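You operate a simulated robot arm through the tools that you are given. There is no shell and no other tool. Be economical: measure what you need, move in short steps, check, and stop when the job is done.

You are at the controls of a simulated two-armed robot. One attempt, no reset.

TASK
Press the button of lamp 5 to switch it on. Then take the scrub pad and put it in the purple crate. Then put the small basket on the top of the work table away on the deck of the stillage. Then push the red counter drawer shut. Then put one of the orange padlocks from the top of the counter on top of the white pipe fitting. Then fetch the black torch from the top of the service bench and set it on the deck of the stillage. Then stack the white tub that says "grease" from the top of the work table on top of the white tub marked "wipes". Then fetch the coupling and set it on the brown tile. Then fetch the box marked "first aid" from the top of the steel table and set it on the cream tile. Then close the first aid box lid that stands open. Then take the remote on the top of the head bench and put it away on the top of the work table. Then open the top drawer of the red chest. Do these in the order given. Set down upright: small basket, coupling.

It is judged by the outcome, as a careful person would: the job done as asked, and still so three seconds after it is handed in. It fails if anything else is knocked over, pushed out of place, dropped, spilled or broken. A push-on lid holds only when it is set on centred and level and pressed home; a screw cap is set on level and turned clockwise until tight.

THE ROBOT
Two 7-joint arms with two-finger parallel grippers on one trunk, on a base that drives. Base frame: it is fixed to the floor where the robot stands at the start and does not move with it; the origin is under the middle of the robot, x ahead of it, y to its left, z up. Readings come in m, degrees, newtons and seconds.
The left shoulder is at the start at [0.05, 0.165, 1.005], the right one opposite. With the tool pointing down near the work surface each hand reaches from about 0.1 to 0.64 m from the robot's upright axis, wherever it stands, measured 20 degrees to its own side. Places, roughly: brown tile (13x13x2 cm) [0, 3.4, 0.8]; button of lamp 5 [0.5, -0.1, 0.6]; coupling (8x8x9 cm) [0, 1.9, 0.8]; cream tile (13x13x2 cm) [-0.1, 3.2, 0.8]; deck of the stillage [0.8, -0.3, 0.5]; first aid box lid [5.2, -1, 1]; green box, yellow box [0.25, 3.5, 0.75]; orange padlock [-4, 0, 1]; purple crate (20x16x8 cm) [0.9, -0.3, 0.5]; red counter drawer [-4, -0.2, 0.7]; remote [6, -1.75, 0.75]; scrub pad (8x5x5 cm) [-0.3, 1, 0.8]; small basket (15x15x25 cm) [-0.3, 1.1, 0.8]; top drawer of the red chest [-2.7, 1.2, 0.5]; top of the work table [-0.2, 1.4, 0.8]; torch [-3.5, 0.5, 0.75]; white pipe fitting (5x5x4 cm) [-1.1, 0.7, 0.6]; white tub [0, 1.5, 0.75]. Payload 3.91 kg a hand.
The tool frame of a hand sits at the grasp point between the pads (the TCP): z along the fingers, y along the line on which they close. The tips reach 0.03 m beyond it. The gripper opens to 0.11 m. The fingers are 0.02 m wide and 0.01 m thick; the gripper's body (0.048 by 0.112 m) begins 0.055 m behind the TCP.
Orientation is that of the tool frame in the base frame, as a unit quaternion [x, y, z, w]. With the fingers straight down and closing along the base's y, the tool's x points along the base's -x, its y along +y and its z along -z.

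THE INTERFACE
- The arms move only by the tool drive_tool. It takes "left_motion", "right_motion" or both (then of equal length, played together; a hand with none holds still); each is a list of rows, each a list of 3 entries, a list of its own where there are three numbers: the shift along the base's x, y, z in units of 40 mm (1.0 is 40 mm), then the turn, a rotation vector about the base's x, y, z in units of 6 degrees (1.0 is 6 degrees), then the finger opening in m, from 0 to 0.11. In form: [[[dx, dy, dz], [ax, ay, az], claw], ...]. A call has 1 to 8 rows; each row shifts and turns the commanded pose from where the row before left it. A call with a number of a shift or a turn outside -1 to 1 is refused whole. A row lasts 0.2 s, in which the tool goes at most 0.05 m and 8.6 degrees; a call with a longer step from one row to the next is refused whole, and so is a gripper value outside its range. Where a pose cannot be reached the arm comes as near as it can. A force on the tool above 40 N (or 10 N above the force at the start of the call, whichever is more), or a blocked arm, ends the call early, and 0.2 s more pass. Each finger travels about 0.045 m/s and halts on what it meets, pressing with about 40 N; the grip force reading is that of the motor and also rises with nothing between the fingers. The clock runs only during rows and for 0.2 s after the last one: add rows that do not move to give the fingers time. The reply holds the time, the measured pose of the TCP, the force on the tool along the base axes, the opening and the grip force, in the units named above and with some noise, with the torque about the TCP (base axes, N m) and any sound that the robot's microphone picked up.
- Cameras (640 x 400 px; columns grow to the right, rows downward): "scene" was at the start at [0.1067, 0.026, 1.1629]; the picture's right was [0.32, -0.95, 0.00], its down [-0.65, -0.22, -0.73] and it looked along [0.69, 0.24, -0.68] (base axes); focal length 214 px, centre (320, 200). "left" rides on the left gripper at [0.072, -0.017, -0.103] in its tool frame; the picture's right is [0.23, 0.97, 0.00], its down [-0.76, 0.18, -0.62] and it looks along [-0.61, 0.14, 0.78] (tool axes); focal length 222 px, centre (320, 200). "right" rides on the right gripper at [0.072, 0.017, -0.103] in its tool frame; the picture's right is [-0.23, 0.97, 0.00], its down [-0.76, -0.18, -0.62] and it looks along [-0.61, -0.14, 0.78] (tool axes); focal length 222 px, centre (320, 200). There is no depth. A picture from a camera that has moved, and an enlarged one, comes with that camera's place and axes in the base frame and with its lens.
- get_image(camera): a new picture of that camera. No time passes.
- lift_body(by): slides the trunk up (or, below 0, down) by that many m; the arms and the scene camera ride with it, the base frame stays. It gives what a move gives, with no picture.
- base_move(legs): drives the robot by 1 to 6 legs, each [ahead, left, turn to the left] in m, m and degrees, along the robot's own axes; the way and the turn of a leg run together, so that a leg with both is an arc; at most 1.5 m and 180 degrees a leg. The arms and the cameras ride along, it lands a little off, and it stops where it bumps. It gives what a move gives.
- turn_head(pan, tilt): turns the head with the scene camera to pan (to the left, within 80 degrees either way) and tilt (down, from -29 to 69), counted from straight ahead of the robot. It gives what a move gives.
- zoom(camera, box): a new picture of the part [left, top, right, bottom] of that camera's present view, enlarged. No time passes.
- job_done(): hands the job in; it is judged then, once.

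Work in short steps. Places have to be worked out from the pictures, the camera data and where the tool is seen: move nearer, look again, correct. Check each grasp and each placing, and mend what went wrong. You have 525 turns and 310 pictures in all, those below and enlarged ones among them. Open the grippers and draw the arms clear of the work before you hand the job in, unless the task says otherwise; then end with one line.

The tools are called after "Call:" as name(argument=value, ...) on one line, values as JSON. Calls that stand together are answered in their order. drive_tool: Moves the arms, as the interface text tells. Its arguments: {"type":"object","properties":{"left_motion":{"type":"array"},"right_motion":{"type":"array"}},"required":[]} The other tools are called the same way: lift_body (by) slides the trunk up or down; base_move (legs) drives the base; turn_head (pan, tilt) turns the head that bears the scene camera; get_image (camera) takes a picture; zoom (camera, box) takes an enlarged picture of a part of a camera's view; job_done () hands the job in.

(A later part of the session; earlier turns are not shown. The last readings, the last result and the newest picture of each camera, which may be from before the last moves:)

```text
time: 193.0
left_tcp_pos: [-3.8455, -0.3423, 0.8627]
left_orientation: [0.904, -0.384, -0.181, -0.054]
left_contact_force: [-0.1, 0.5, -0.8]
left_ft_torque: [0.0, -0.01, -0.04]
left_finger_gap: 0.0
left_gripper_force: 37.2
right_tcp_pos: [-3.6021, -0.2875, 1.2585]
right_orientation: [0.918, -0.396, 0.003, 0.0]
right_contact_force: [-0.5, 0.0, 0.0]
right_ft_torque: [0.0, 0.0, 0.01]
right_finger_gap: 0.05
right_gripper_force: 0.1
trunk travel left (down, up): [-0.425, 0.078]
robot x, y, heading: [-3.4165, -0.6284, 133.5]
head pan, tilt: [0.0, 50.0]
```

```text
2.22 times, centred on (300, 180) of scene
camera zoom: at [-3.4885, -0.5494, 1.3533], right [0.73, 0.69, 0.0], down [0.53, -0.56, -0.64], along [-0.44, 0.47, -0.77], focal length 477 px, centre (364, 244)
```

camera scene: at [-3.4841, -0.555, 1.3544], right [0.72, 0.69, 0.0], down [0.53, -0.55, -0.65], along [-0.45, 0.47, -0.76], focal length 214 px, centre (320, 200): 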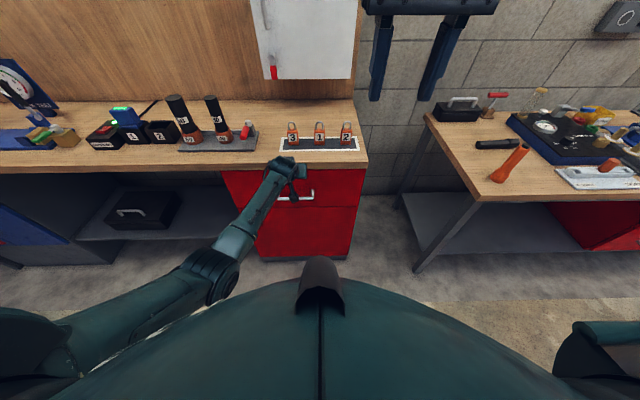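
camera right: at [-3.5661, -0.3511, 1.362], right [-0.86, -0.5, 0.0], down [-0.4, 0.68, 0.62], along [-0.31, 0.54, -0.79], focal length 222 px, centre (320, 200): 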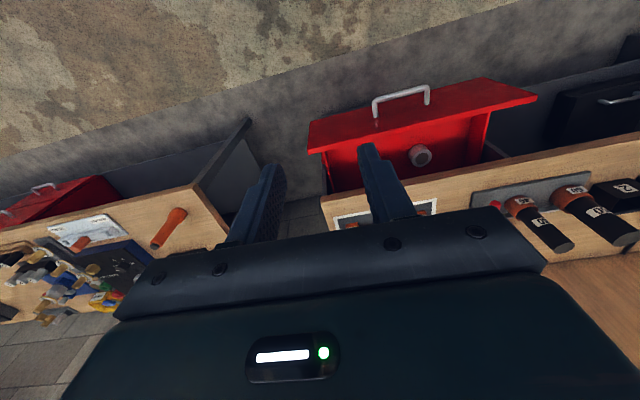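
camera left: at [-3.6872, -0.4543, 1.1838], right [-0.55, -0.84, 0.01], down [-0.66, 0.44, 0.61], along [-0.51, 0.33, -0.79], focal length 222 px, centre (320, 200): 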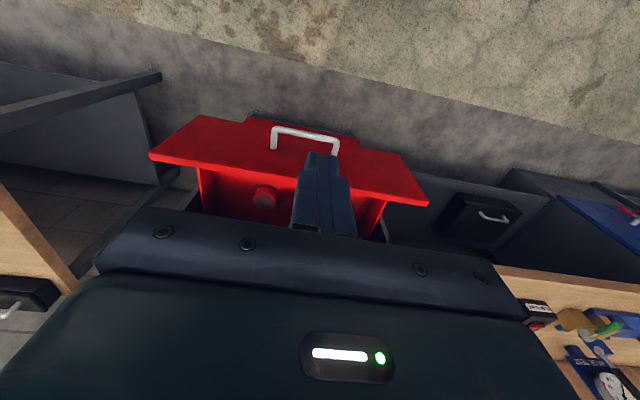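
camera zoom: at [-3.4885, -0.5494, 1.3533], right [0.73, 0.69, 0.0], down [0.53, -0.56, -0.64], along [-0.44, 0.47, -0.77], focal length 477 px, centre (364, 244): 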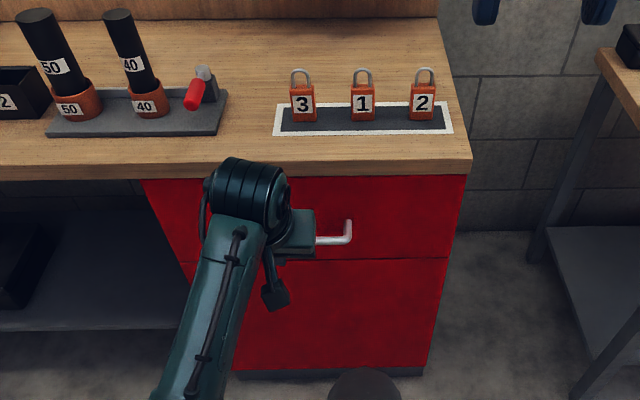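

Drawer is fully shut. I retract the left hand up and straighten it, then move closer for the padlocks.

Call:
drive_tool(left_motion=[[[0.5, -0.52, 0.3], [-0.72, -0.69, 0], 0.05], [[0.5, -0.52, 0.5], [-0.72, -0.69, 0], 0.05], [[0.3, -0.3, 1], [-0.72, -0.69, 0], 0.05], [[0, 0, 1], [-0.72, -0.69, 0], 0.05], [[0, 0, 1], [0, 0, 0], 0.05], [[-0.4, -0.4, 1], [0, 0, 0], 0.05], [[-0.4, -0.4, 1], [0, 0, 0], 0.05], [[-0.4, -0.4, 1], [0, 0, 0], 0.05]])

Call:
drive_tool(left_motion=[[[-0.4, -0.4, 1], [0, 0, 0], 0.05], [[-0.4, -0.4, 1], [0, 0, 0], 0.05], [[-0.4, -0.4, 0.7], [0, 0, 0], 0.05]])

Call:
base_move(legs=[[0.18, 0, 0]])

Call:
turn_head(pan=0, tilt=55)

Call:
get_image(camera="scene")

Call:
get_image(camera="right")

```text
time: 193.8
left_tcp_pos: [-3.8746, -0.4453, 0.8776]
left_orientation: [0.923, -0.36, -0.104, 0.09]
left_contact_force: [0.0, 1.2, 0.5]
left_ft_torque: [-0.01, 0.03, -0.05]
left_finger_gap: 0.0501
left_gripper_force: 0.1
left hand out of reach, approached as far as the arm can: row 3
right_tcp_pos: [-3.603, -0.2872, 1.2577]
right_orientation: [0.919, -0.394, 0.003, 0.0]
right_contact_force: [-0.2, 0.1, -0.6]
right_ft_torque: [-0.02, 0.03, 0.01]
right_finger_gap: 0.05
right_gripper_force: 0.1
trunk travel left (down, up): [-0.425, 0.078]
robot x, y, heading: [-3.4175, -0.6249, 133.5]
head pan, tilt: [0.0, 50.0]
stopped in row 3 (left hand): the arm was blocked; the commanded pose is now the measured one
```

```text
time: 194.6
left_tcp_pos: [-3.937, -0.494, 0.9738]
left_orientation: [0.923, -0.36, -0.104, 0.089]
left_contact_force: [0.1, 0.0, 0.2]
left_ft_torque: [0.01, 0.01, -0.02]
left_finger_gap: 0.0501
left_gripper_force: 0.2
left hand out of reach, approached as far as the arm can: row 2, 3
right_tcp_pos: [-3.6033, -0.288, 1.2584]
right_orientation: [0.919, -0.395, 0.003, 0.001]
right_contact_force: [-0.3, -0.6, -0.1]
right_ft_torque: [0.01, -0.04, -0.01]
right_finger_gap: 0.05
right_gripper_force: 0.1
trunk travel left (down, up): [-0.425, 0.078]
robot x, y, heading: [-3.4174, -0.6251, 133.9]
head pan, tilt: [0.0, 50.0]
```

```text
time: 196.1
left_tcp_pos: [-4.0587, -0.3616, 0.974]
left_orientation: [0.922, -0.362, -0.105, 0.091]
left_contact_force: [-0.6, 0.6, 0.0]
left_ft_torque: [0.0, 0.03, 0.04]
left_finger_gap: 0.0503
left_gripper_force: 0.0
right_tcp_pos: [-3.7227, -0.1563, 1.258]
right_orientation: [0.917, -0.399, 0.003, 0.001]
right_contact_force: [-0.3, -0.6, -0.6]
right_ft_torque: [0.0, -0.01, 0.02]
right_finger_gap: 0.0501
right_gripper_force: 0.0
trunk travel left (down, up): [-0.425, 0.078]
robot x, y, heading: [-3.539, -0.4971, 132.9]
head pan, tilt: [0.0, 50.0]
```

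```text
time: 196.7
left_tcp_pos: [-4.058, -0.3621, 0.974]
left_orientation: [0.922, -0.362, -0.105, 0.091]
left_contact_force: [-0.5, -0.3, 0.1]
left_ft_torque: [0.0, 0.0, 0.0]
left_finger_gap: 0.05
left_gripper_force: 0.1
right_tcp_pos: [-3.7222, -0.1577, 1.2589]
right_orientation: [0.918, -0.397, 0.002, 0.0]
right_contact_force: [0.4, -0.7, 0.8]
right_ft_torque: [-0.01, 0.03, -0.02]
right_finger_gap: 0.0498
right_gripper_force: 0.1
trunk travel left (down, up): [-0.425, 0.078]
robot x, y, heading: [-3.5362, -0.4969, 133.4]
head pan, tilt: [0.0, 55.0]
```

```text
225 pictures are left
camera scene: at [-3.6068, -0.424, 1.3469], right [0.73, 0.68, 0.0], down [0.56, -0.6, -0.57], along [-0.39, 0.42, -0.82], focal length 214 px, centre (320, 200)
```

scene: 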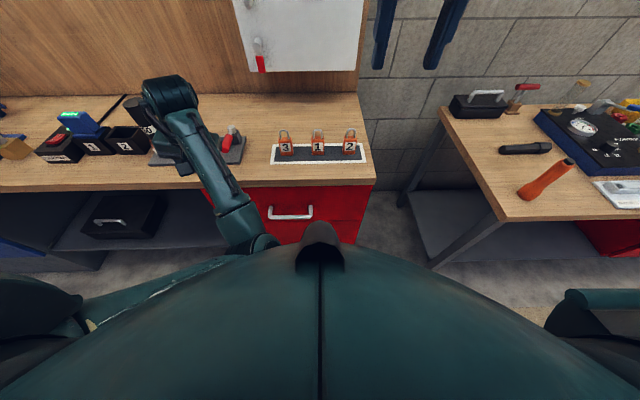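

```text
224 pictures are left
camera right: at [-3.6861, -0.222, 1.3622], right [-0.87, -0.5, 0.0], down [-0.39, 0.68, 0.62], along [-0.31, 0.54, -0.78], focal length 222 px, centre (320, 200)
```

right: 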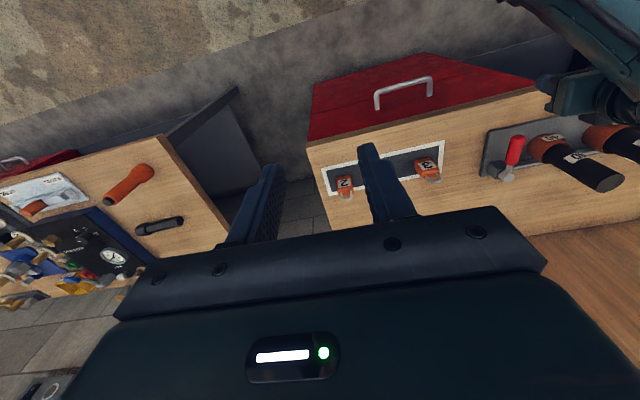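

The left hand stopped part-way and is now close to the counter's black bottles; I look closely before moving anything.

Call:
zoom(camera="scene", box=[60, 60, 280, 220])

Call:
zoom(camera="right", box=[460, 30, 640, 230])

Call:
get_image(camera="left")

```text
2.50 times, centred on (170, 140) of scene
camera zoom: at [-3.6068, -0.424, 1.3469], right [0.73, 0.68, 0.0], down [0.56, -0.6, -0.57], along [-0.39, 0.42, -0.82], focal length 536 px, centre (695, 350)
```

zoom: 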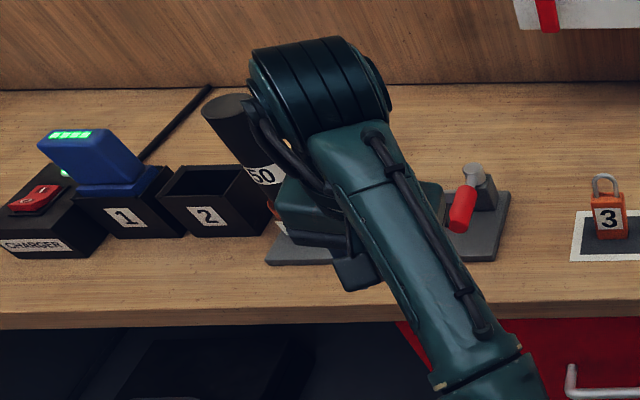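

```text
2.00 times, centred on (550, 130) of right
camera zoom: at [-3.6861, -0.222, 1.3622], right [-0.87, -0.5, 0.0], down [-0.39, 0.68, 0.62], along [-0.31, 0.54, -0.78], focal length 444 px, centre (-140, 340)
```

zoom: 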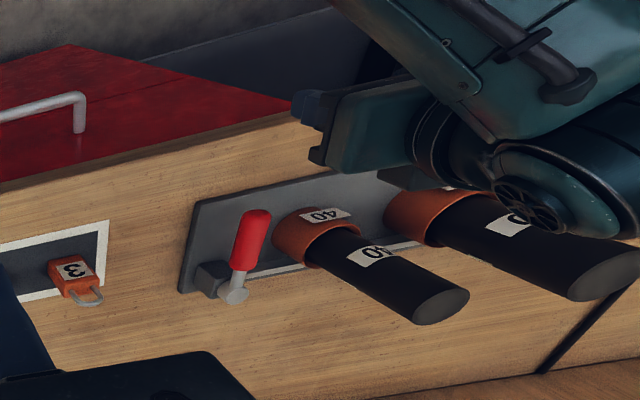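

```text
221 pictures are left
camera left: at [-3.9683, -0.3898, 1.0601], right [-0.47, -0.86, 0.21], down [-0.5, 0.45, 0.74], along [-0.73, 0.24, -0.64], focal length 222 px, centre (320, 200)
```

left: 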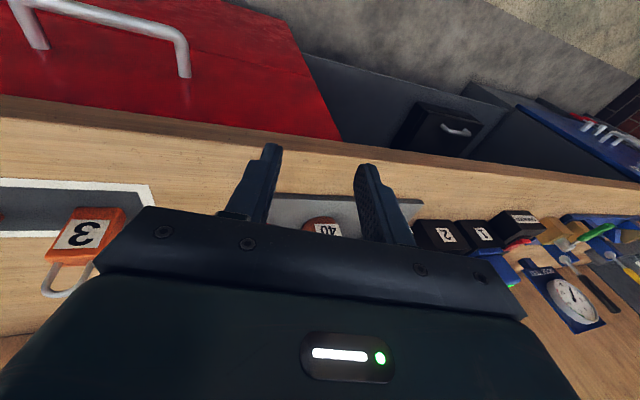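

Nothing was touched. I reverse the base step exactly, then sort out the left arm in free space.

Call:
base_move(legs=[[-0.2, 0, 0]])

Call:
drive_tool(left_motion=[[[0, 0, 0.7], [0, 0, 0], 0.05], [[0, 0, 0.7], [0, 0, 0], 0.05], [[0, 0, 0.7], [0, 0, 0], 0.05]])

```text
time: 198.3
left_tcp_pos: [-3.9222, -0.5041, 0.9748]
left_orientation: [0.921, -0.364, -0.107, 0.09]
left_contact_force: [0.9, -0.2, -0.3]
left_ft_torque: [0.0, 0.04, -0.03]
left_finger_gap: 0.0501
left_gripper_force: 0.1
right_tcp_pos: [-3.5852, -0.3017, 1.2582]
right_orientation: [0.917, -0.399, 0.003, 0.0]
right_contact_force: [-0.2, -0.2, 0.7]
right_ft_torque: [0.01, 0.01, -0.05]
right_finger_gap: 0.0501
right_gripper_force: 0.1
trunk travel left (down, up): [-0.425, 0.078]
robot x, y, heading: [-3.4012, -0.6417, 133.0]
head pan, tilt: [0.0, 55.0]
```

```text
time: 199.1
left_tcp_pos: [-3.9653, -0.5081, 1.0343]
left_orientation: [0.922, -0.36, -0.107, 0.096]
left_contact_force: [0.2, -0.1, -0.1]
left_ft_torque: [0.01, 0.0, -0.03]
left_finger_gap: 0.0499
left_gripper_force: 0.0
left hand out of reach, approached as far as the arm can: row 1, 2, 3
right_tcp_pos: [-3.5864, -0.3013, 1.2587]
right_orientation: [0.917, -0.4, 0.002, 0.0]
right_contact_force: [-1.1, 0.6, 0.3]
right_ft_torque: [0.02, -0.04, 0.02]
right_finger_gap: 0.0502
right_gripper_force: 0.0
trunk travel left (down, up): [-0.425, 0.078]
robot x, y, heading: [-3.4007, -0.6403, 133.1]
head pan, tilt: [0.0, 55.0]
```

I level the left hand again (it's tilted ~16°) while pulling it inward.

Call:
drive_tool(left_motion=[[[0.5, 0.1, 0], [0.32, -0.86, 0], 0.05], [[0.5, 0.1, 0], [0.32, -0.86, 0], 0.05], [[0.5, 0.1, 0], [0.32, -0.86, 0], 0.05], [[0.5, 0, 0], [0, 0, 0], 0.05]])

```text
time: 200.1
left_tcp_pos: [-3.9725, -0.4887, 0.994]
left_orientation: [0.93, -0.367, 0.003, -0.006]
left_contact_force: [0.1, 0.2, -0.7]
left_ft_torque: [0.04, -0.03, -0.03]
left_finger_gap: 0.0501
left_gripper_force: 0.0
left hand out of reach, approached as far as the arm can: row 1, 2, 3, 4
right_tcp_pos: [-3.5853, -0.3005, 1.2576]
right_orientation: [0.917, -0.4, 0.002, 0.0]
right_contact_force: [-0.2, 0.6, 0.0]
right_ft_torque: [-0.01, 0.02, -0.02]
right_finger_gap: 0.0502
right_gripper_force: 0.1
trunk travel left (down, up): [-0.425, 0.078]
robot x, y, heading: [-3.4004, -0.6449, 133.2]
head pan, tilt: [0.0, 55.0]
```

Level now. I try going up and forward/out to free the elbow.

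Call:
drive_tool(left_motion=[[[-0.4, 0.2, 0.7], [0, 0, 0], 0.05], [[-0.4, 0.2, 0.7], [0, 0, 0], 0.05], [[-0.4, 0.2, 0.7], [0, 0, 0], 0.05], [[0, 0.2, 0.7], [0, 0, 0], 0.05]])

Call:
get_image(camera="scene")

```text
time: 201.1
left_tcp_pos: [-4.0232, -0.4549, 1.1028]
left_orientation: [0.93, -0.367, 0.001, -0.007]
left_contact_force: [1.1, -0.8, 0.2]
left_ft_torque: [0.04, 0.0, 0.01]
left_finger_gap: 0.0501
left_gripper_force: 0.1
right_tcp_pos: [-3.5858, -0.3012, 1.2583]
right_orientation: [0.917, -0.4, 0.003, 0.001]
right_contact_force: [0.5, 0.1, 0.1]
right_ft_torque: [0.02, 0.04, 0.01]
right_finger_gap: 0.0502
right_gripper_force: 0.2
trunk travel left (down, up): [-0.425, 0.078]
robot x, y, heading: [-3.4006, -0.642, 133.0]
head pan, tilt: [0.0, 55.0]
```

```text
220 pictures are left
camera scene: at [-3.4709, -0.5679, 1.3468], right [0.73, 0.68, 0.0], down [0.56, -0.6, -0.57], along [-0.39, 0.42, -0.82], focal length 214 px, centre (320, 200)
```

scene: 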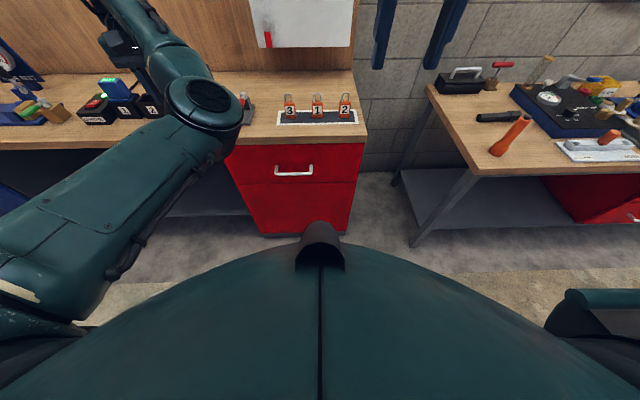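

No longer out of reach. I raise further and then retract.

Call:
drive_tool(left_motion=[[[0, 0, 0.9], [0, 0, 0], 0.05], [[0, 0, 0.9], [0, 0, 0], 0.05], [[0, 0, 0.9], [0, 0, 0], 0.05], [[0, 0, 0.9], [0, 0, 0], 0.05], [[0.4, -0.4, 0.3], [0, 0, 0], 0.05], [[0.5, -0.3, 0], [0, 0, 0], 0.05], [[0.6, -0.2, 0], [0, 0, 0], 0.05], [[0.6, -0.2, 0], [0, 0, 0], 0.05]])

Call:
get_image(camera="scene")

```text
time: 202.9
left_tcp_pos: [-3.9818, -0.4887, 1.26]
left_orientation: [0.931, -0.366, 0.001, -0.005]
left_contact_force: [-0.8, -0.3, -0.7]
left_ft_torque: [0.01, 0.01, -0.03]
left_finger_gap: 0.0502
left_gripper_force: 0.1
left hand out of reach, approached as far as the arm can: row 7, 8
right_tcp_pos: [-3.5861, -0.3005, 1.2586]
right_orientation: [0.917, -0.399, 0.002, 0.0]
right_contact_force: [0.1, 0.4, 0.5]
right_ft_torque: [0.01, 0.0, 0.0]
right_finger_gap: 0.05
right_gripper_force: 0.1
trunk travel left (down, up): [-0.425, 0.078]
robot x, y, heading: [-3.4028, -0.6417, 133.1]
head pan, tilt: [0.0, 55.0]
```

```text
219 pictures are left
camera scene: at [-3.4713, -0.5679, 1.3468], right [0.73, 0.68, 0.0], down [0.56, -0.6, -0.57], along [-0.39, 0.42, -0.82], focal length 214 px, centre (320, 200)
```

scene: 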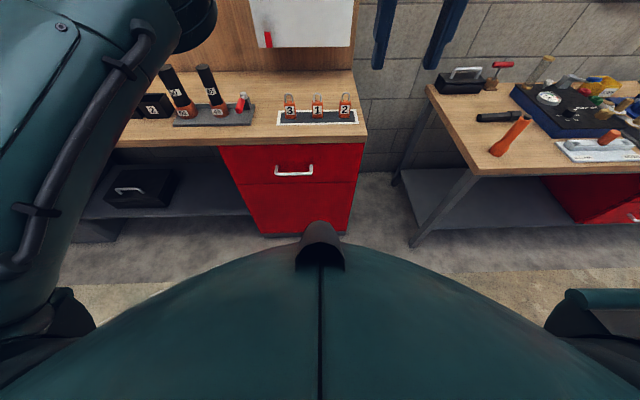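

The left arm is up but in an awkward elbow posture. I back off 0.35 m and stretch it forward so it can re-bend normally.

Call:
base_move(legs=[[-0.35, 0, 0]])

Call:
drive_tool(left_motion=[[[-0.5, 0.6, 0], [0, 0, 0], 0.05], [[-0.5, 0.6, 0], [0, 0, 0], 0.05], [[-0.5, 0.6, 0], [0, 0, 0], 0.05], [[-0.5, 0.6, 0], [0, 0, 0], 0.05], [[-0.5, 0.6, 0], [0, 0, 0], 0.05], [[-0.5, 0.6, 0], [0, 0, 0], 0.05]])

Call:
get_image(camera="scene")

```text
time: 205.2
left_tcp_pos: [-3.7416, -0.7466, 1.2602]
left_orientation: [0.931, -0.365, 0.002, -0.006]
left_contact_force: [-0.9, 0.0, 0.5]
left_ft_torque: [0.01, 0.0, 0.02]
left_finger_gap: 0.0501
left_gripper_force: 0.0
right_tcp_pos: [-3.3486, -0.5568, 1.2581]
right_orientation: [0.918, -0.396, 0.002, 0.0]
right_contact_force: [0.2, -0.5, -0.1]
right_ft_torque: [0.01, 0.0, 0.01]
right_finger_gap: 0.0502
right_gripper_force: 0.0
trunk travel left (down, up): [-0.425, 0.078]
robot x, y, heading: [-3.164, -0.8978, 133.3]
head pan, tilt: [0.0, 55.0]
```

```text
time: 206.6
left_tcp_pos: [-3.7976, -0.6606, 1.2545]
left_orientation: [0.931, -0.364, 0.001, -0.006]
left_contact_force: [0.0, -0.5, 0.1]
left_ft_torque: [-0.03, 0.01, 0.02]
left_finger_gap: 0.0502
left_gripper_force: 0.0
left hand out of reach, approached as far as the arm can: row 4, 5, 6
right_tcp_pos: [-3.3492, -0.5571, 1.2575]
right_orientation: [0.918, -0.397, 0.002, 0.0]
right_contact_force: [0.6, -0.3, 0.1]
right_ft_torque: [0.01, 0.03, 0.0]
right_finger_gap: 0.0499
right_gripper_force: 0.1
trunk travel left (down, up): [-0.425, 0.078]
robot x, y, heading: [-3.1621, -0.8979, 133.3]
head pan, tilt: [0.0, 55.0]
```

```text
218 pictures are left
camera scene: at [-3.2324, -0.8229, 1.3468], right [0.73, 0.69, 0.0], down [0.56, -0.6, -0.57], along [-0.39, 0.42, -0.82], focal length 214 px, centre (320, 200)
```

scene: 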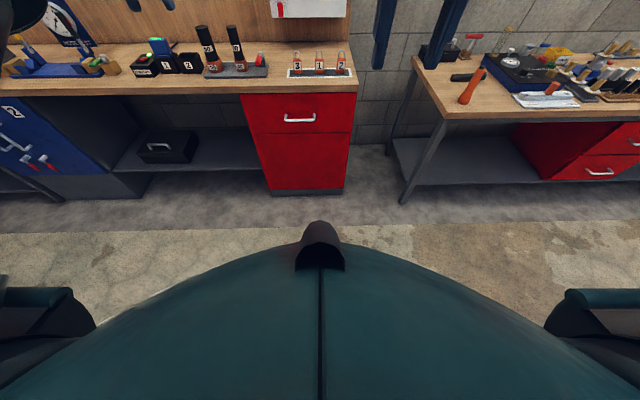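

Now I retract the left hand back and inward.

Call:
drive_tool(left_motion=[[[0.7, -0.4, 0], [0, 0, 0], 0.05], [[0.7, -0.4, 0], [0, 0, 0], 0.05], [[0.7, -0.4, 0], [0, 0, 0], 0.05], [[0.7, -0.4, 0], [0, 0, 0], 0.05], [[0.7, -0.4, 0], [0, 0, 0], 0.05], [[0.7, -0.4, 0], [0, 0, 0], 0.05]])

Call:
turn_head(pan=50, tilt=20)

Call:
get_image(camera="scene")

```text
time: 208.0
left_tcp_pos: [-3.7623, -0.644, 1.2896]
left_orientation: [0.932, -0.363, 0.0, -0.006]
left_contact_force: [-1.3, -0.1, 0.1]
left_ft_torque: [0.0, 0.0, -0.02]
left_finger_gap: 0.0501
left_gripper_force: 0.1
left hand out of reach, approached as far as the arm can: row 1, 2, 3, 4, 5, 6
right_tcp_pos: [-3.348, -0.5566, 1.2575]
right_orientation: [0.918, -0.396, 0.003, 0.001]
right_contact_force: [0.0, -0.3, 0.5]
right_ft_torque: [-0.02, 0.02, 0.0]
right_finger_gap: 0.0502
right_gripper_force: 0.2
trunk travel left (down, up): [-0.425, 0.078]
robot x, y, heading: [-3.1628, -0.8947, 133.6]
head pan, tilt: [0.0, 55.0]
```

```text
time: 209.2
left_tcp_pos: [-3.7626, -0.6436, 1.2891]
left_orientation: [0.932, -0.363, 0.001, -0.005]
left_contact_force: [0.2, 0.9, -0.5]
left_ft_torque: [0.03, -0.01, -0.02]
left_finger_gap: 0.0502
left_gripper_force: 0.0
right_tcp_pos: [-3.3486, -0.558, 1.2578]
right_orientation: [0.918, -0.397, 0.003, 0.001]
right_contact_force: [0.8, -0.3, 0.2]
right_ft_torque: [0.02, -0.01, 0.01]
right_finger_gap: 0.0499
right_gripper_force: 0.1
trunk travel left (down, up): [-0.425, 0.078]
robot x, y, heading: [-3.1612, -0.8981, 133.3]
head pan, tilt: [50.0, 20.0]
```

```text
217 pictures are left
camera scene: at [-3.2762, -0.8811, 1.3989], right [-0.06, 1.0, 0.0], down [0.34, 0.02, -0.94], along [-0.94, -0.05, -0.34], focal length 214 px, centre (320, 200)
```

scene: 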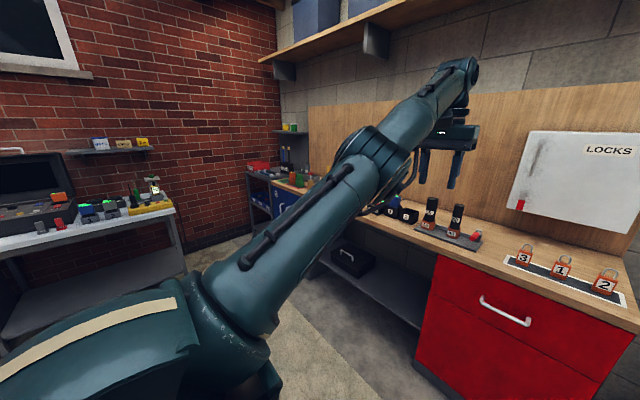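

The arm is nearly straight. I try sweeping the hand left and back, as that freed it before.

Call:
drive_tool(left_motion=[[[-0.4, -0.8, 0], [0, 0, 0], 0.05], [[-0.4, -0.8, 0], [0, 0, 0], 0.05], [[-0.2, -0.9, 0], [0, 0, 0], 0.05], [[0, -0.9, 0], [0, 0, 0], 0.05], [[0.2, -0.9, 0], [0, 0, 0], 0.05], [[0.3, -0.8, -0.3], [0, 0, 0], 0.05]])

Call:
get_image(camera="scene")

```text
time: 210.6
left_tcp_pos: [-3.7898, -0.8398, 1.2784]
left_orientation: [0.932, -0.364, 0.0, -0.006]
left_contact_force: [-0.1, 0.6, -0.2]
left_ft_torque: [0.01, 0.0, -0.04]
left_finger_gap: 0.0501
left_gripper_force: 0.1
left hand out of reach, approached as far as the arm can: row 1
right_tcp_pos: [-3.3488, -0.5577, 1.2583]
right_orientation: [0.918, -0.396, 0.003, 0.0]
right_contact_force: [-0.3, 0.1, 0.3]
right_ft_torque: [0.02, 0.03, 0.0]
right_finger_gap: 0.0501
right_gripper_force: 0.1
trunk travel left (down, up): [-0.425, 0.078]
robot x, y, heading: [-3.1625, -0.9003, 133.3]
head pan, tilt: [50.0, 20.0]
```

```text
216 pictures are left
camera scene: at [-3.2762, -0.8813, 1.399], right [-0.06, 1.0, 0.0], down [0.34, 0.02, -0.94], along [-0.94, -0.06, -0.34], focal length 214 px, centre (320, 200)
```

scene: 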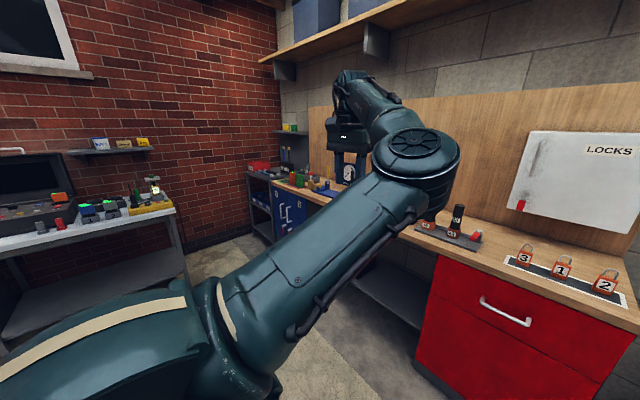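

The elbow is on the inner side. I lower the hand beneath the elbow (elbow-up), then will bring it inward to swing the elbow back out.

Call:
drive_tool(left_motion=[[[0, 0, -1], [0, 0, 0], 0.05], [[0, 0, -1], [0, 0, 0], 0.05], [[0, 0, -1], [0, 0, 0], 0.05], [[0, 0, -1], [0, 0, 0], 0.05], [[0, 0, -1], [0, 0, 0], 0.05], [[0, 0, -1], [0, 0, 0], 0.05], [[0, 0, -1], [0, 0, 0], 0.05], [[0, 0, -1], [0, 0, 0], 0.05]])

Call:
get_image(camera="scene")

```text
time: 212.4
left_tcp_pos: [-3.7884, -0.8391, 0.9606]
left_orientation: [0.931, -0.364, 0.001, -0.005]
left_contact_force: [0.9, 0.0, 0.3]
left_ft_torque: [-0.01, 0.04, 0.0]
left_finger_gap: 0.0501
left_gripper_force: 0.1
right_tcp_pos: [-3.3494, -0.5565, 1.2591]
right_orientation: [0.918, -0.396, 0.003, 0.001]
right_contact_force: [-0.2, -0.1, -0.2]
right_ft_torque: [0.02, -0.02, 0.0]
right_finger_gap: 0.0502
right_gripper_force: 0.1
trunk travel left (down, up): [-0.425, 0.078]
robot x, y, heading: [-3.1605, -0.8936, 133.5]
head pan, tilt: [50.0, 20.0]
```

```text
215 pictures are left
camera scene: at [-3.2764, -0.8812, 1.3989], right [-0.06, 1.0, 0.0], down [0.34, 0.02, -0.94], along [-0.94, -0.06, -0.34], focal length 214 px, centre (320, 200)
```

scene: 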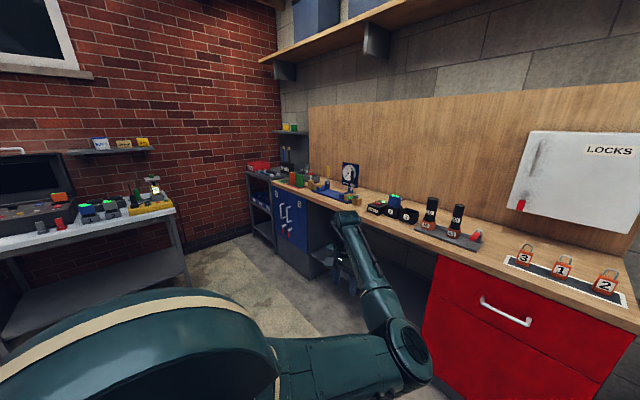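

The elbow hangs low on the inner side. I raise the hand while pulling it closer to the shoulder, so the elbow hangs below, then go inward.

Call:
drive_tool(left_motion=[[[0.35, -0.36, 0.7], [0, 0, 0], 0.05], [[0.35, -0.36, 0.7], [0, 0, 0], 0.05], [[0.35, -0.36, 0.7], [0, 0, 0], 0.05], [[0.35, -0.36, 0.7], [0, 0, 0], 0.05], [[0.35, -0.36, 0.7], [0, 0, 0], 0.05], [[0.35, -0.36, 0.7], [0, 0, 0], 0.05], [[0.35, -0.36, 0.7], [0, 0, 0], 0.05], [[0.35, -0.36, 0.7], [0, 0, 0], 0.05]])

Call:
get_image(camera="scene")

```text
time: 214.2
left_tcp_pos: [-3.6767, -0.9555, 1.1847]
left_orientation: [0.931, -0.364, 0.001, -0.005]
left_contact_force: [-0.7, 0.5, -0.2]
left_ft_torque: [-0.02, 0.0, 0.01]
left_finger_gap: 0.05
left_gripper_force: 0.1
right_tcp_pos: [-3.3488, -0.558, 1.2582]
right_orientation: [0.918, -0.396, 0.003, 0.0]
right_contact_force: [-0.1, 0.2, 0.1]
right_ft_torque: [0.02, 0.02, 0.01]
right_finger_gap: 0.0503
right_gripper_force: 0.0
trunk travel left (down, up): [-0.425, 0.078]
robot x, y, heading: [-3.1658, -0.895, 133.7]
head pan, tilt: [50.0, 20.0]
```

```text
214 pictures are left
camera scene: at [-3.2757, -0.8815, 1.3989], right [-0.06, 1.0, 0.0], down [0.34, 0.02, -0.94], along [-0.94, -0.06, -0.34], focal length 214 px, centre (320, 200)
```

scene: 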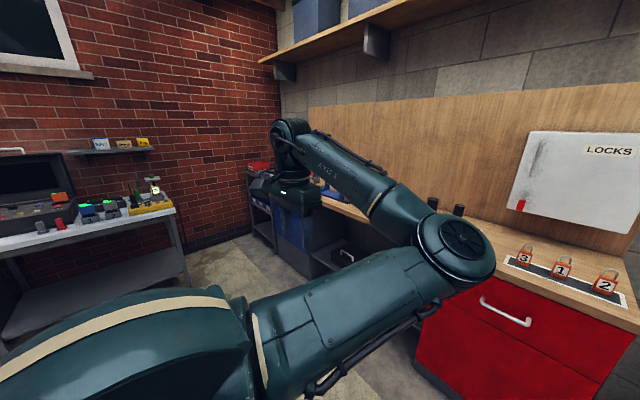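

I now move the hand inward (to the right) and up over the elbow.

Call:
drive_tool(left_motion=[[[0.3, 0.28, 0.8], [0, 0, 0], 0.05], [[0.3, 0.28, 0.8], [0, 0, 0], 0.05], [[0.5, 0.47, 0.5], [0, 0, 0], 0.05], [[0.6, 0.56, 0.2], [0, 0, 0], 0.05], [[0.6, 0.56, 0], [0, 0, 0], 0.05], [[0.6, 0.56, 0], [0, 0, 0], 0.05], [[0.6, 0.56, 0], [0, 0, 0], 0.05]])

Call:
get_image(camera="scene")

```text
time: 215.8
left_tcp_pos: [-3.655, -0.9401, 1.275]
left_orientation: [0.931, -0.364, 0.001, -0.006]
left_contact_force: [0.5, 0.1, 0.4]
left_ft_torque: [0.0, -0.03, -0.03]
left_finger_gap: 0.0499
left_gripper_force: 0.1
left hand out of reach, approached as far as the arm can: row 2, 3, 4, 5, 6, 7
right_tcp_pos: [-3.3493, -0.5569, 1.2576]
right_orientation: [0.918, -0.396, 0.003, 0.0]
right_contact_force: [0.3, 1.2, 0.5]
right_ft_torque: [0.02, 0.03, 0.0]
right_finger_gap: 0.0501
right_gripper_force: 0.1
trunk travel left (down, up): [-0.425, 0.078]
robot x, y, heading: [-3.1603, -0.8971, 133.6]
head pan, tilt: [50.0, 20.0]
```

```text
213 pictures are left
camera scene: at [-3.2762, -0.8812, 1.3989], right [-0.06, 1.0, 0.0], down [0.34, 0.02, -0.94], along [-0.94, -0.06, -0.34], focal length 214 px, centre (320, 200)
```

scene: 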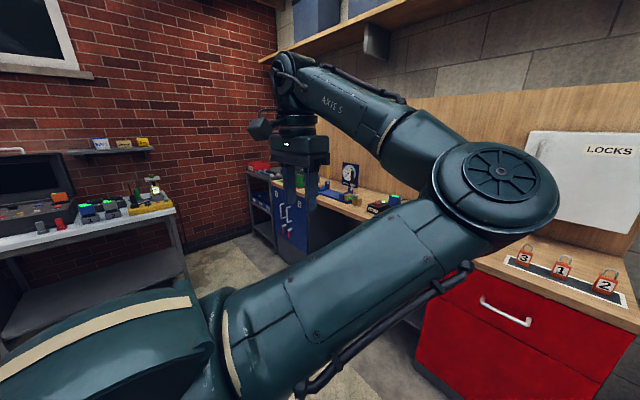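

The wrist is at its yaw limit. I turn the hand clockwise while moving it forward, which should drag the elbow outward.

Call:
drive_tool(left_motion=[[[-0.5, 0.5, -0.3], [0, 0, -1], 0.05], [[-0.5, 0.5, -0.3], [0, 0, -1], 0.05], [[-0.3, 0.3, -0.3], [0, 0, -1], 0.05], [[0, 0, -0.3], [0, 0, -1], 0.05], [[0, 0, 0], [0, 0, -1], 0.05], [[0, 0, 0], [0, 0, -1], 0.05], [[0, 0, 0], [0, 0, -1], 0.05], [[0, 0, 0], [0, 0, -1], 0.05]])

Call:
get_image(camera="scene")

```text
time: 217.6
left_tcp_pos: [-3.7036, -0.8889, 1.2289]
left_orientation: [-0.702, 0.712, -0.003, 0.005]
left_contact_force: [0.5, 0.1, -0.5]
left_ft_torque: [-0.05, 0.02, -0.02]
left_finger_gap: 0.0499
left_gripper_force: 0.0
right_tcp_pos: [-3.3482, -0.5583, 1.2579]
right_orientation: [0.918, -0.396, 0.003, 0.0]
right_contact_force: [-0.7, -0.8, -0.5]
right_ft_torque: [-0.02, 0.0, 0.01]
right_finger_gap: 0.05
right_gripper_force: 0.0
trunk travel left (down, up): [-0.425, 0.078]
robot x, y, heading: [-3.1619, -0.8962, 133.3]
head pan, tilt: [50.0, 20.0]
```

```text
212 pictures are left
camera scene: at [-3.2762, -0.8812, 1.3989], right [-0.06, 1.0, 0.0], down [0.34, 0.02, -0.94], along [-0.94, -0.06, -0.34], focal length 214 px, centre (320, 200)
```

scene: 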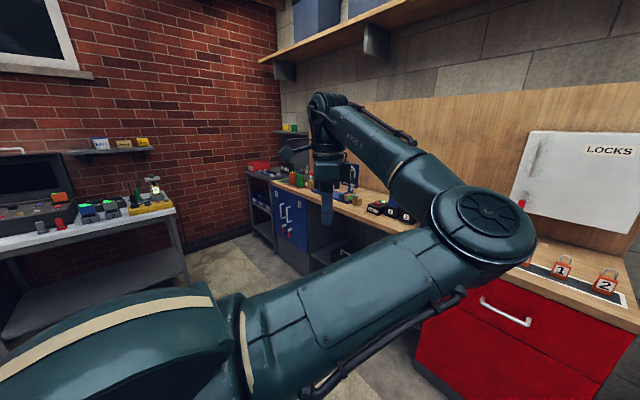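

I try passing the hand over the top of the elbow: raise it well up first.

Call:
drive_tool(left_motion=[[[0, 0, 1], [0, 0, 0], 0.05], [[0, 0, 1], [0, 0, 0], 0.05], [[0, 0, 1], [0, 0, 0], 0.05], [[0, 0, 1], [0, 0, 0], 0.05], [[0, 0, 1], [0, 0, 0], 0.05], [[0, 0, 1], [0, 0, 0], 0.05], [[0, 0, 1], [0, 0, 0], 0.05], [[0, 0, 1], [0, 0, 0], 0.05]])

Call:
get_image(camera="scene")

```text
time: 219.4
left_tcp_pos: [-3.6881, -0.8958, 1.4513]
left_orientation: [-0.703, 0.711, -0.002, 0.005]
left_contact_force: [-0.6, -0.4, 0.8]
left_ft_torque: [-0.01, 0.01, 0.01]
left_finger_gap: 0.0499
left_gripper_force: 0.1
left hand out of reach, approached as far as the arm can: row 6, 7, 8
right_tcp_pos: [-3.3495, -0.5568, 1.2574]
right_orientation: [0.918, -0.396, 0.002, 0.001]
right_contact_force: [-0.4, -0.2, -0.2]
right_ft_torque: [0.0, -0.01, 0.03]
right_finger_gap: 0.0499
right_gripper_force: 0.1
trunk travel left (down, up): [-0.425, 0.078]
robot x, y, heading: [-3.1641, -0.8977, 133.3]
head pan, tilt: [50.0, 20.0]
```

```text
211 pictures are left
camera scene: at [-3.2761, -0.8813, 1.3989], right [-0.06, 1.0, 0.0], down [0.34, 0.02, -0.94], along [-0.94, -0.06, -0.34], focal length 214 px, centre (320, 200)
```

scene: 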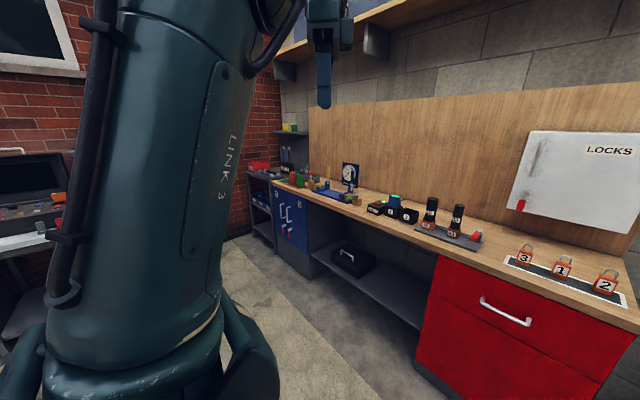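

The elbow is now up, like the starting posture. I bring the hand inward and rotate its yaw back.

Call:
drive_tool(left_motion=[[[0.25, 0.55, -0.2], [0, 0, 1], 0.05], [[0.25, 0.55, -0.2], [0, 0, 1], 0.05], [[0.25, 0.55, -0.2], [0, 0, 1], 0.05], [[0.25, 0.55, -0.2], [0, 0, 1], 0.05], [[0.25, 0.55, -0.2], [0, 0, 1], 0.05], [[0.25, 0.55, -0.2], [0, 0, 1], 0.05], [[0.25, 0.55, -0.2], [0, 0, 1], 0.05], [[0.25, 0.55, -0.2], [0, 0, 1], 0.05]])

Call:
get_image(camera="scene")

```text
time: 221.2
left_tcp_pos: [-3.6062, -0.7171, 1.3861]
left_orientation: [0.932, -0.364, 0.001, -0.005]
left_contact_force: [0.3, -0.5, 0.1]
left_ft_torque: [-0.01, -0.01, -0.02]
left_finger_gap: 0.0499
left_gripper_force: 0.1
right_tcp_pos: [-3.3477, -0.5581, 1.2582]
right_orientation: [0.918, -0.396, 0.002, 0.0]
right_contact_force: [-0.3, -0.1, 0.1]
right_ft_torque: [0.02, -0.04, -0.02]
right_finger_gap: 0.0504
right_gripper_force: 0.1
trunk travel left (down, up): [-0.425, 0.078]
robot x, y, heading: [-3.1637, -0.8964, 133.5]
head pan, tilt: [50.0, 20.0]
```

```text
210 pictures are left
camera scene: at [-3.2758, -0.881, 1.3989], right [-0.06, 1.0, 0.0], down [0.34, 0.02, -0.94], along [-0.94, -0.06, -0.34], focal length 214 px, centre (320, 200)
```

scene: 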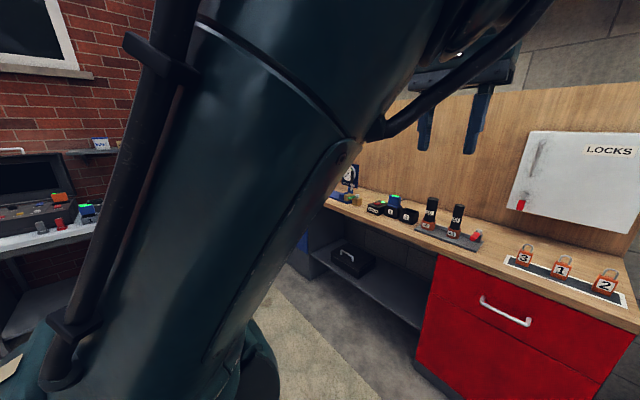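

Left arm is back to normal. I leave it high and drive up to the counter for the padlock.

Call:
base_move(legs=[[0.52, 0, 0]])

Call:
turn_head(pan=0, tilt=50)

Call:
get_image(camera="scene")

Call:
get_image(camera="right")

```text
time: 224.2
left_tcp_pos: [-3.9606, -0.3449, 1.3866]
left_orientation: [0.931, -0.364, 0.001, -0.006]
left_contact_force: [0.3, 0.1, 0.8]
left_ft_torque: [-0.01, -0.04, 0.0]
left_finger_gap: 0.0501
left_gripper_force: 0.0
right_tcp_pos: [-3.7024, -0.1841, 1.2583]
right_orientation: [0.918, -0.397, 0.002, 0.001]
right_contact_force: [-0.4, 0.1, 0.1]
right_ft_torque: [-0.02, 0.01, -0.01]
right_finger_gap: 0.0502
right_gripper_force: 0.0
trunk travel left (down, up): [-0.425, 0.078]
robot x, y, heading: [-3.5154, -0.5247, 133.5]
head pan, tilt: [50.0, 20.0]
```

```text
time: 225.4
left_tcp_pos: [-3.9618, -0.3455, 1.3828]
left_orientation: [0.932, -0.363, 0.008, -0.005]
left_contact_force: [-0.8, 0.3, -0.5]
left_ft_torque: [-0.01, -0.01, 0.01]
left_finger_gap: 0.0502
left_gripper_force: 0.1
right_tcp_pos: [-3.7024, -0.1837, 1.2579]
right_orientation: [0.918, -0.396, 0.003, 0.001]
right_contact_force: [-0.1, 0.3, 0.0]
right_ft_torque: [-0.01, -0.01, 0.0]
right_finger_gap: 0.0502
right_gripper_force: 0.0
trunk travel left (down, up): [-0.425, 0.078]
robot x, y, heading: [-3.516, -0.5232, 133.5]
head pan, tilt: [0.0, 50.0]
```

```text
209 pictures are left
camera scene: at [-3.6253, -0.4837, 1.386], right [0.21, 0.98, 0.0], down [0.46, -0.1, -0.88], along [-0.86, 0.18, -0.47], focal length 214 px, centre (320, 200)
```

scene: 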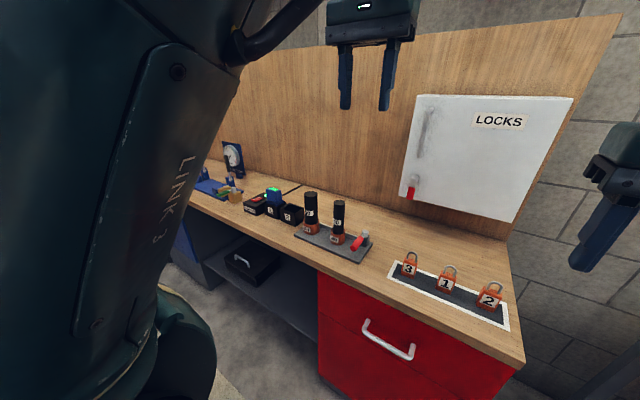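

```text
208 pictures are left
camera right: at [-3.6656, -0.2483, 1.3621], right [-0.86, -0.5, 0.0], down [-0.4, 0.68, 0.62], along [-0.31, 0.54, -0.79], focal length 222 px, centre (320, 200)
```

right: 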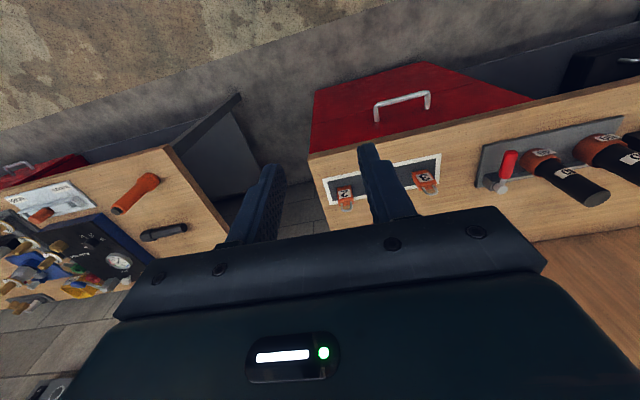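

The head is being blocked by the raised left arm. I lower the left hand back to its usual pose.

Call:
turn_head(pan=45, tilt=50)

Call:
drive_tool(left_motion=[[[-0.2, -0.2, -0.6], [0, 0, 0], 0.05], [[-0.2, -0.2, -0.8], [0, 0, 0], 0.05], [[0, 0, -0.8], [0, 0, 0], 0.05], [[0, 0, -0.8], [0, 0, 0], 0.05]])

Call:
turn_head(pan=0, tilt=50)

Call:
get_image(camera="scene")

```text
time: 226.5
left_tcp_pos: [-3.9611, -0.3473, 1.3873]
left_orientation: [0.932, -0.363, 0.002, -0.008]
left_contact_force: [0.2, 0.4, -0.6]
left_ft_torque: [0.03, 0.02, 0.01]
left_finger_gap: 0.0501
left_gripper_force: 0.0
right_tcp_pos: [-3.7013, -0.1838, 1.2572]
right_orientation: [0.918, -0.397, 0.002, 0.0]
right_contact_force: [0.6, -0.2, -0.3]
right_ft_torque: [0.01, 0.03, 0.0]
right_finger_gap: 0.0502
right_gripper_force: 0.1
trunk travel left (down, up): [-0.425, 0.078]
robot x, y, heading: [-3.5127, -0.5256, 133.2]
head pan, tilt: [45.0, 50.0]
```

```text
time: 227.5
left_tcp_pos: [-4.0, -0.3635, 1.2776]
left_orientation: [0.932, -0.363, 0.001, -0.006]
left_contact_force: [0.3, 0.2, -0.6]
left_ft_torque: [-0.04, 0.0, 0.03]
left_finger_gap: 0.0501
left_gripper_force: 0.0
left hand out of reach, approached as far as the arm can: row 3, 4
right_tcp_pos: [-3.7015, -0.1837, 1.258]
right_orientation: [0.918, -0.397, 0.003, 0.0]
right_contact_force: [0.5, 0.2, -0.2]
right_ft_torque: [0.03, 0.04, -0.01]
right_finger_gap: 0.0502
right_gripper_force: 0.0
trunk travel left (down, up): [-0.425, 0.078]
robot x, y, heading: [-3.5171, -0.5239, 133.5]
head pan, tilt: [45.0, 50.0]
```

```text
time: 228.6
left_tcp_pos: [-4.0008, -0.363, 1.2741]
left_orientation: [0.932, -0.363, 0.007, -0.004]
left_contact_force: [0.3, 0.2, 0.5]
left_ft_torque: [0.0, -0.01, 0.0]
left_finger_gap: 0.0503
left_gripper_force: 0.1
right_tcp_pos: [-3.7007, -0.1842, 1.2586]
right_orientation: [0.918, -0.397, 0.003, 0.0]
right_contact_force: [0.0, -1.6, -0.8]
right_ft_torque: [0.04, -0.02, -0.02]
right_finger_gap: 0.0499
right_gripper_force: 0.1
trunk travel left (down, up): [-0.425, 0.078]
robot x, y, heading: [-3.5199, -0.5249, 133.3]
head pan, tilt: [0.0, 50.0]
```

```text
207 pictures are left
camera scene: at [-3.6227, -0.4833, 1.377], right [0.22, 0.98, 0.0], down [0.54, -0.12, -0.83], along [-0.81, 0.18, -0.56], focal length 214 px, centre (320, 200)
```

scene: 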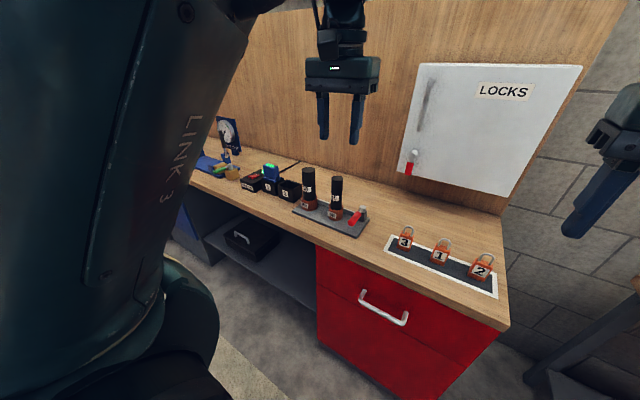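

The upper arm still leans in against the head. I back off and sweep the left hand out to the left.

Call:
turn_head(pan=40, tilt=45)

Call:
base_move(legs=[[-0.45, 0, 0]])

Call:
drive_tool(left_motion=[[[-0.6, -0.5, 0], [0, 0, 0], 0.05], [[-0.6, -0.5, 0], [0, 0, 0], 0.05], [[-0.6, -0.5, 0], [0, 0, 0], 0.05], [[-0.6, -0.5, 0], [0, 0, 0], 0.05], [[-0.4, -0.4, -0.5], [0, 0, 0], 0.05], [[0, 0, -0.8], [0, 0, 0], 0.05]])

Call:
get_image(camera="scene")

```text
time: 229.7
left_tcp_pos: [-4.0021, -0.3633, 1.2785]
left_orientation: [0.932, -0.362, 0.003, -0.01]
left_contact_force: [-1.2, 0.4, -0.2]
left_ft_torque: [0.03, 0.01, -0.02]
left_finger_gap: 0.0504
left_gripper_force: 0.1
right_tcp_pos: [-3.7018, -0.1839, 1.2578]
right_orientation: [0.918, -0.397, 0.003, 0.0]
right_contact_force: [0.5, 0.6, -0.6]
right_ft_torque: [0.0, -0.01, -0.02]
right_finger_gap: 0.0503
right_gripper_force: 0.0
trunk travel left (down, up): [-0.425, 0.078]
robot x, y, heading: [-3.5192, -0.5234, 133.4]
head pan, tilt: [40.0, 45.0]
```

```text
time: 232.4
left_tcp_pos: [-3.6888, -0.6958, 1.2781]
left_orientation: [0.931, -0.365, 0.003, -0.009]
left_contact_force: [0.3, -0.1, 0.1]
left_ft_torque: [0.01, 0.01, 0.0]
left_finger_gap: 0.0502
left_gripper_force: 0.0
right_tcp_pos: [-3.3875, -0.5134, 1.2584]
right_orientation: [0.917, -0.398, 0.003, -0.001]
right_contact_force: [-0.1, -0.2, -0.1]
right_ft_torque: [0.0, 0.02, -0.02]
right_finger_gap: 0.0501
right_gripper_force: 0.0
trunk travel left (down, up): [-0.425, 0.078]
robot x, y, heading: [-3.2039, -0.8513, 133.2]
head pan, tilt: [40.0, 45.0]
```

```text
time: 233.8
left_tcp_pos: [-3.8026, -0.7888, 1.2292]
left_orientation: [0.931, -0.365, 0.004, -0.009]
left_contact_force: [-0.8, 0.8, 0.1]
left_ft_torque: [-0.02, 0.03, 0.02]
left_finger_gap: 0.0499
left_gripper_force: 0.0
right_tcp_pos: [-3.3884, -0.5148, 1.257]
right_orientation: [0.917, -0.398, 0.003, 0.001]
right_contact_force: [-0.3, 0.2, 0.5]
right_ft_torque: [0.03, -0.02, 0.0]
right_finger_gap: 0.0501
right_gripper_force: 0.0
trunk travel left (down, up): [-0.425, 0.078]
robot x, y, heading: [-3.2041, -0.8542, 133.3]
head pan, tilt: [40.0, 45.0]
```

```text
206 pictures are left
camera scene: at [-3.3053, -0.8229, 1.3603], right [0.12, 0.99, 0.0], down [0.7, -0.08, -0.71], along [-0.7, 0.08, -0.71], focal length 214 px, centre (320, 200)
```

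scene: 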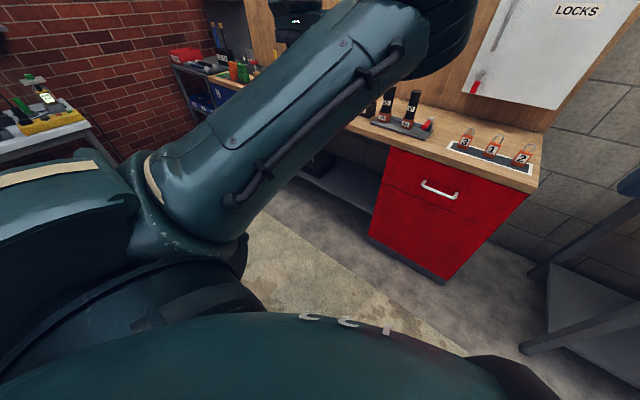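

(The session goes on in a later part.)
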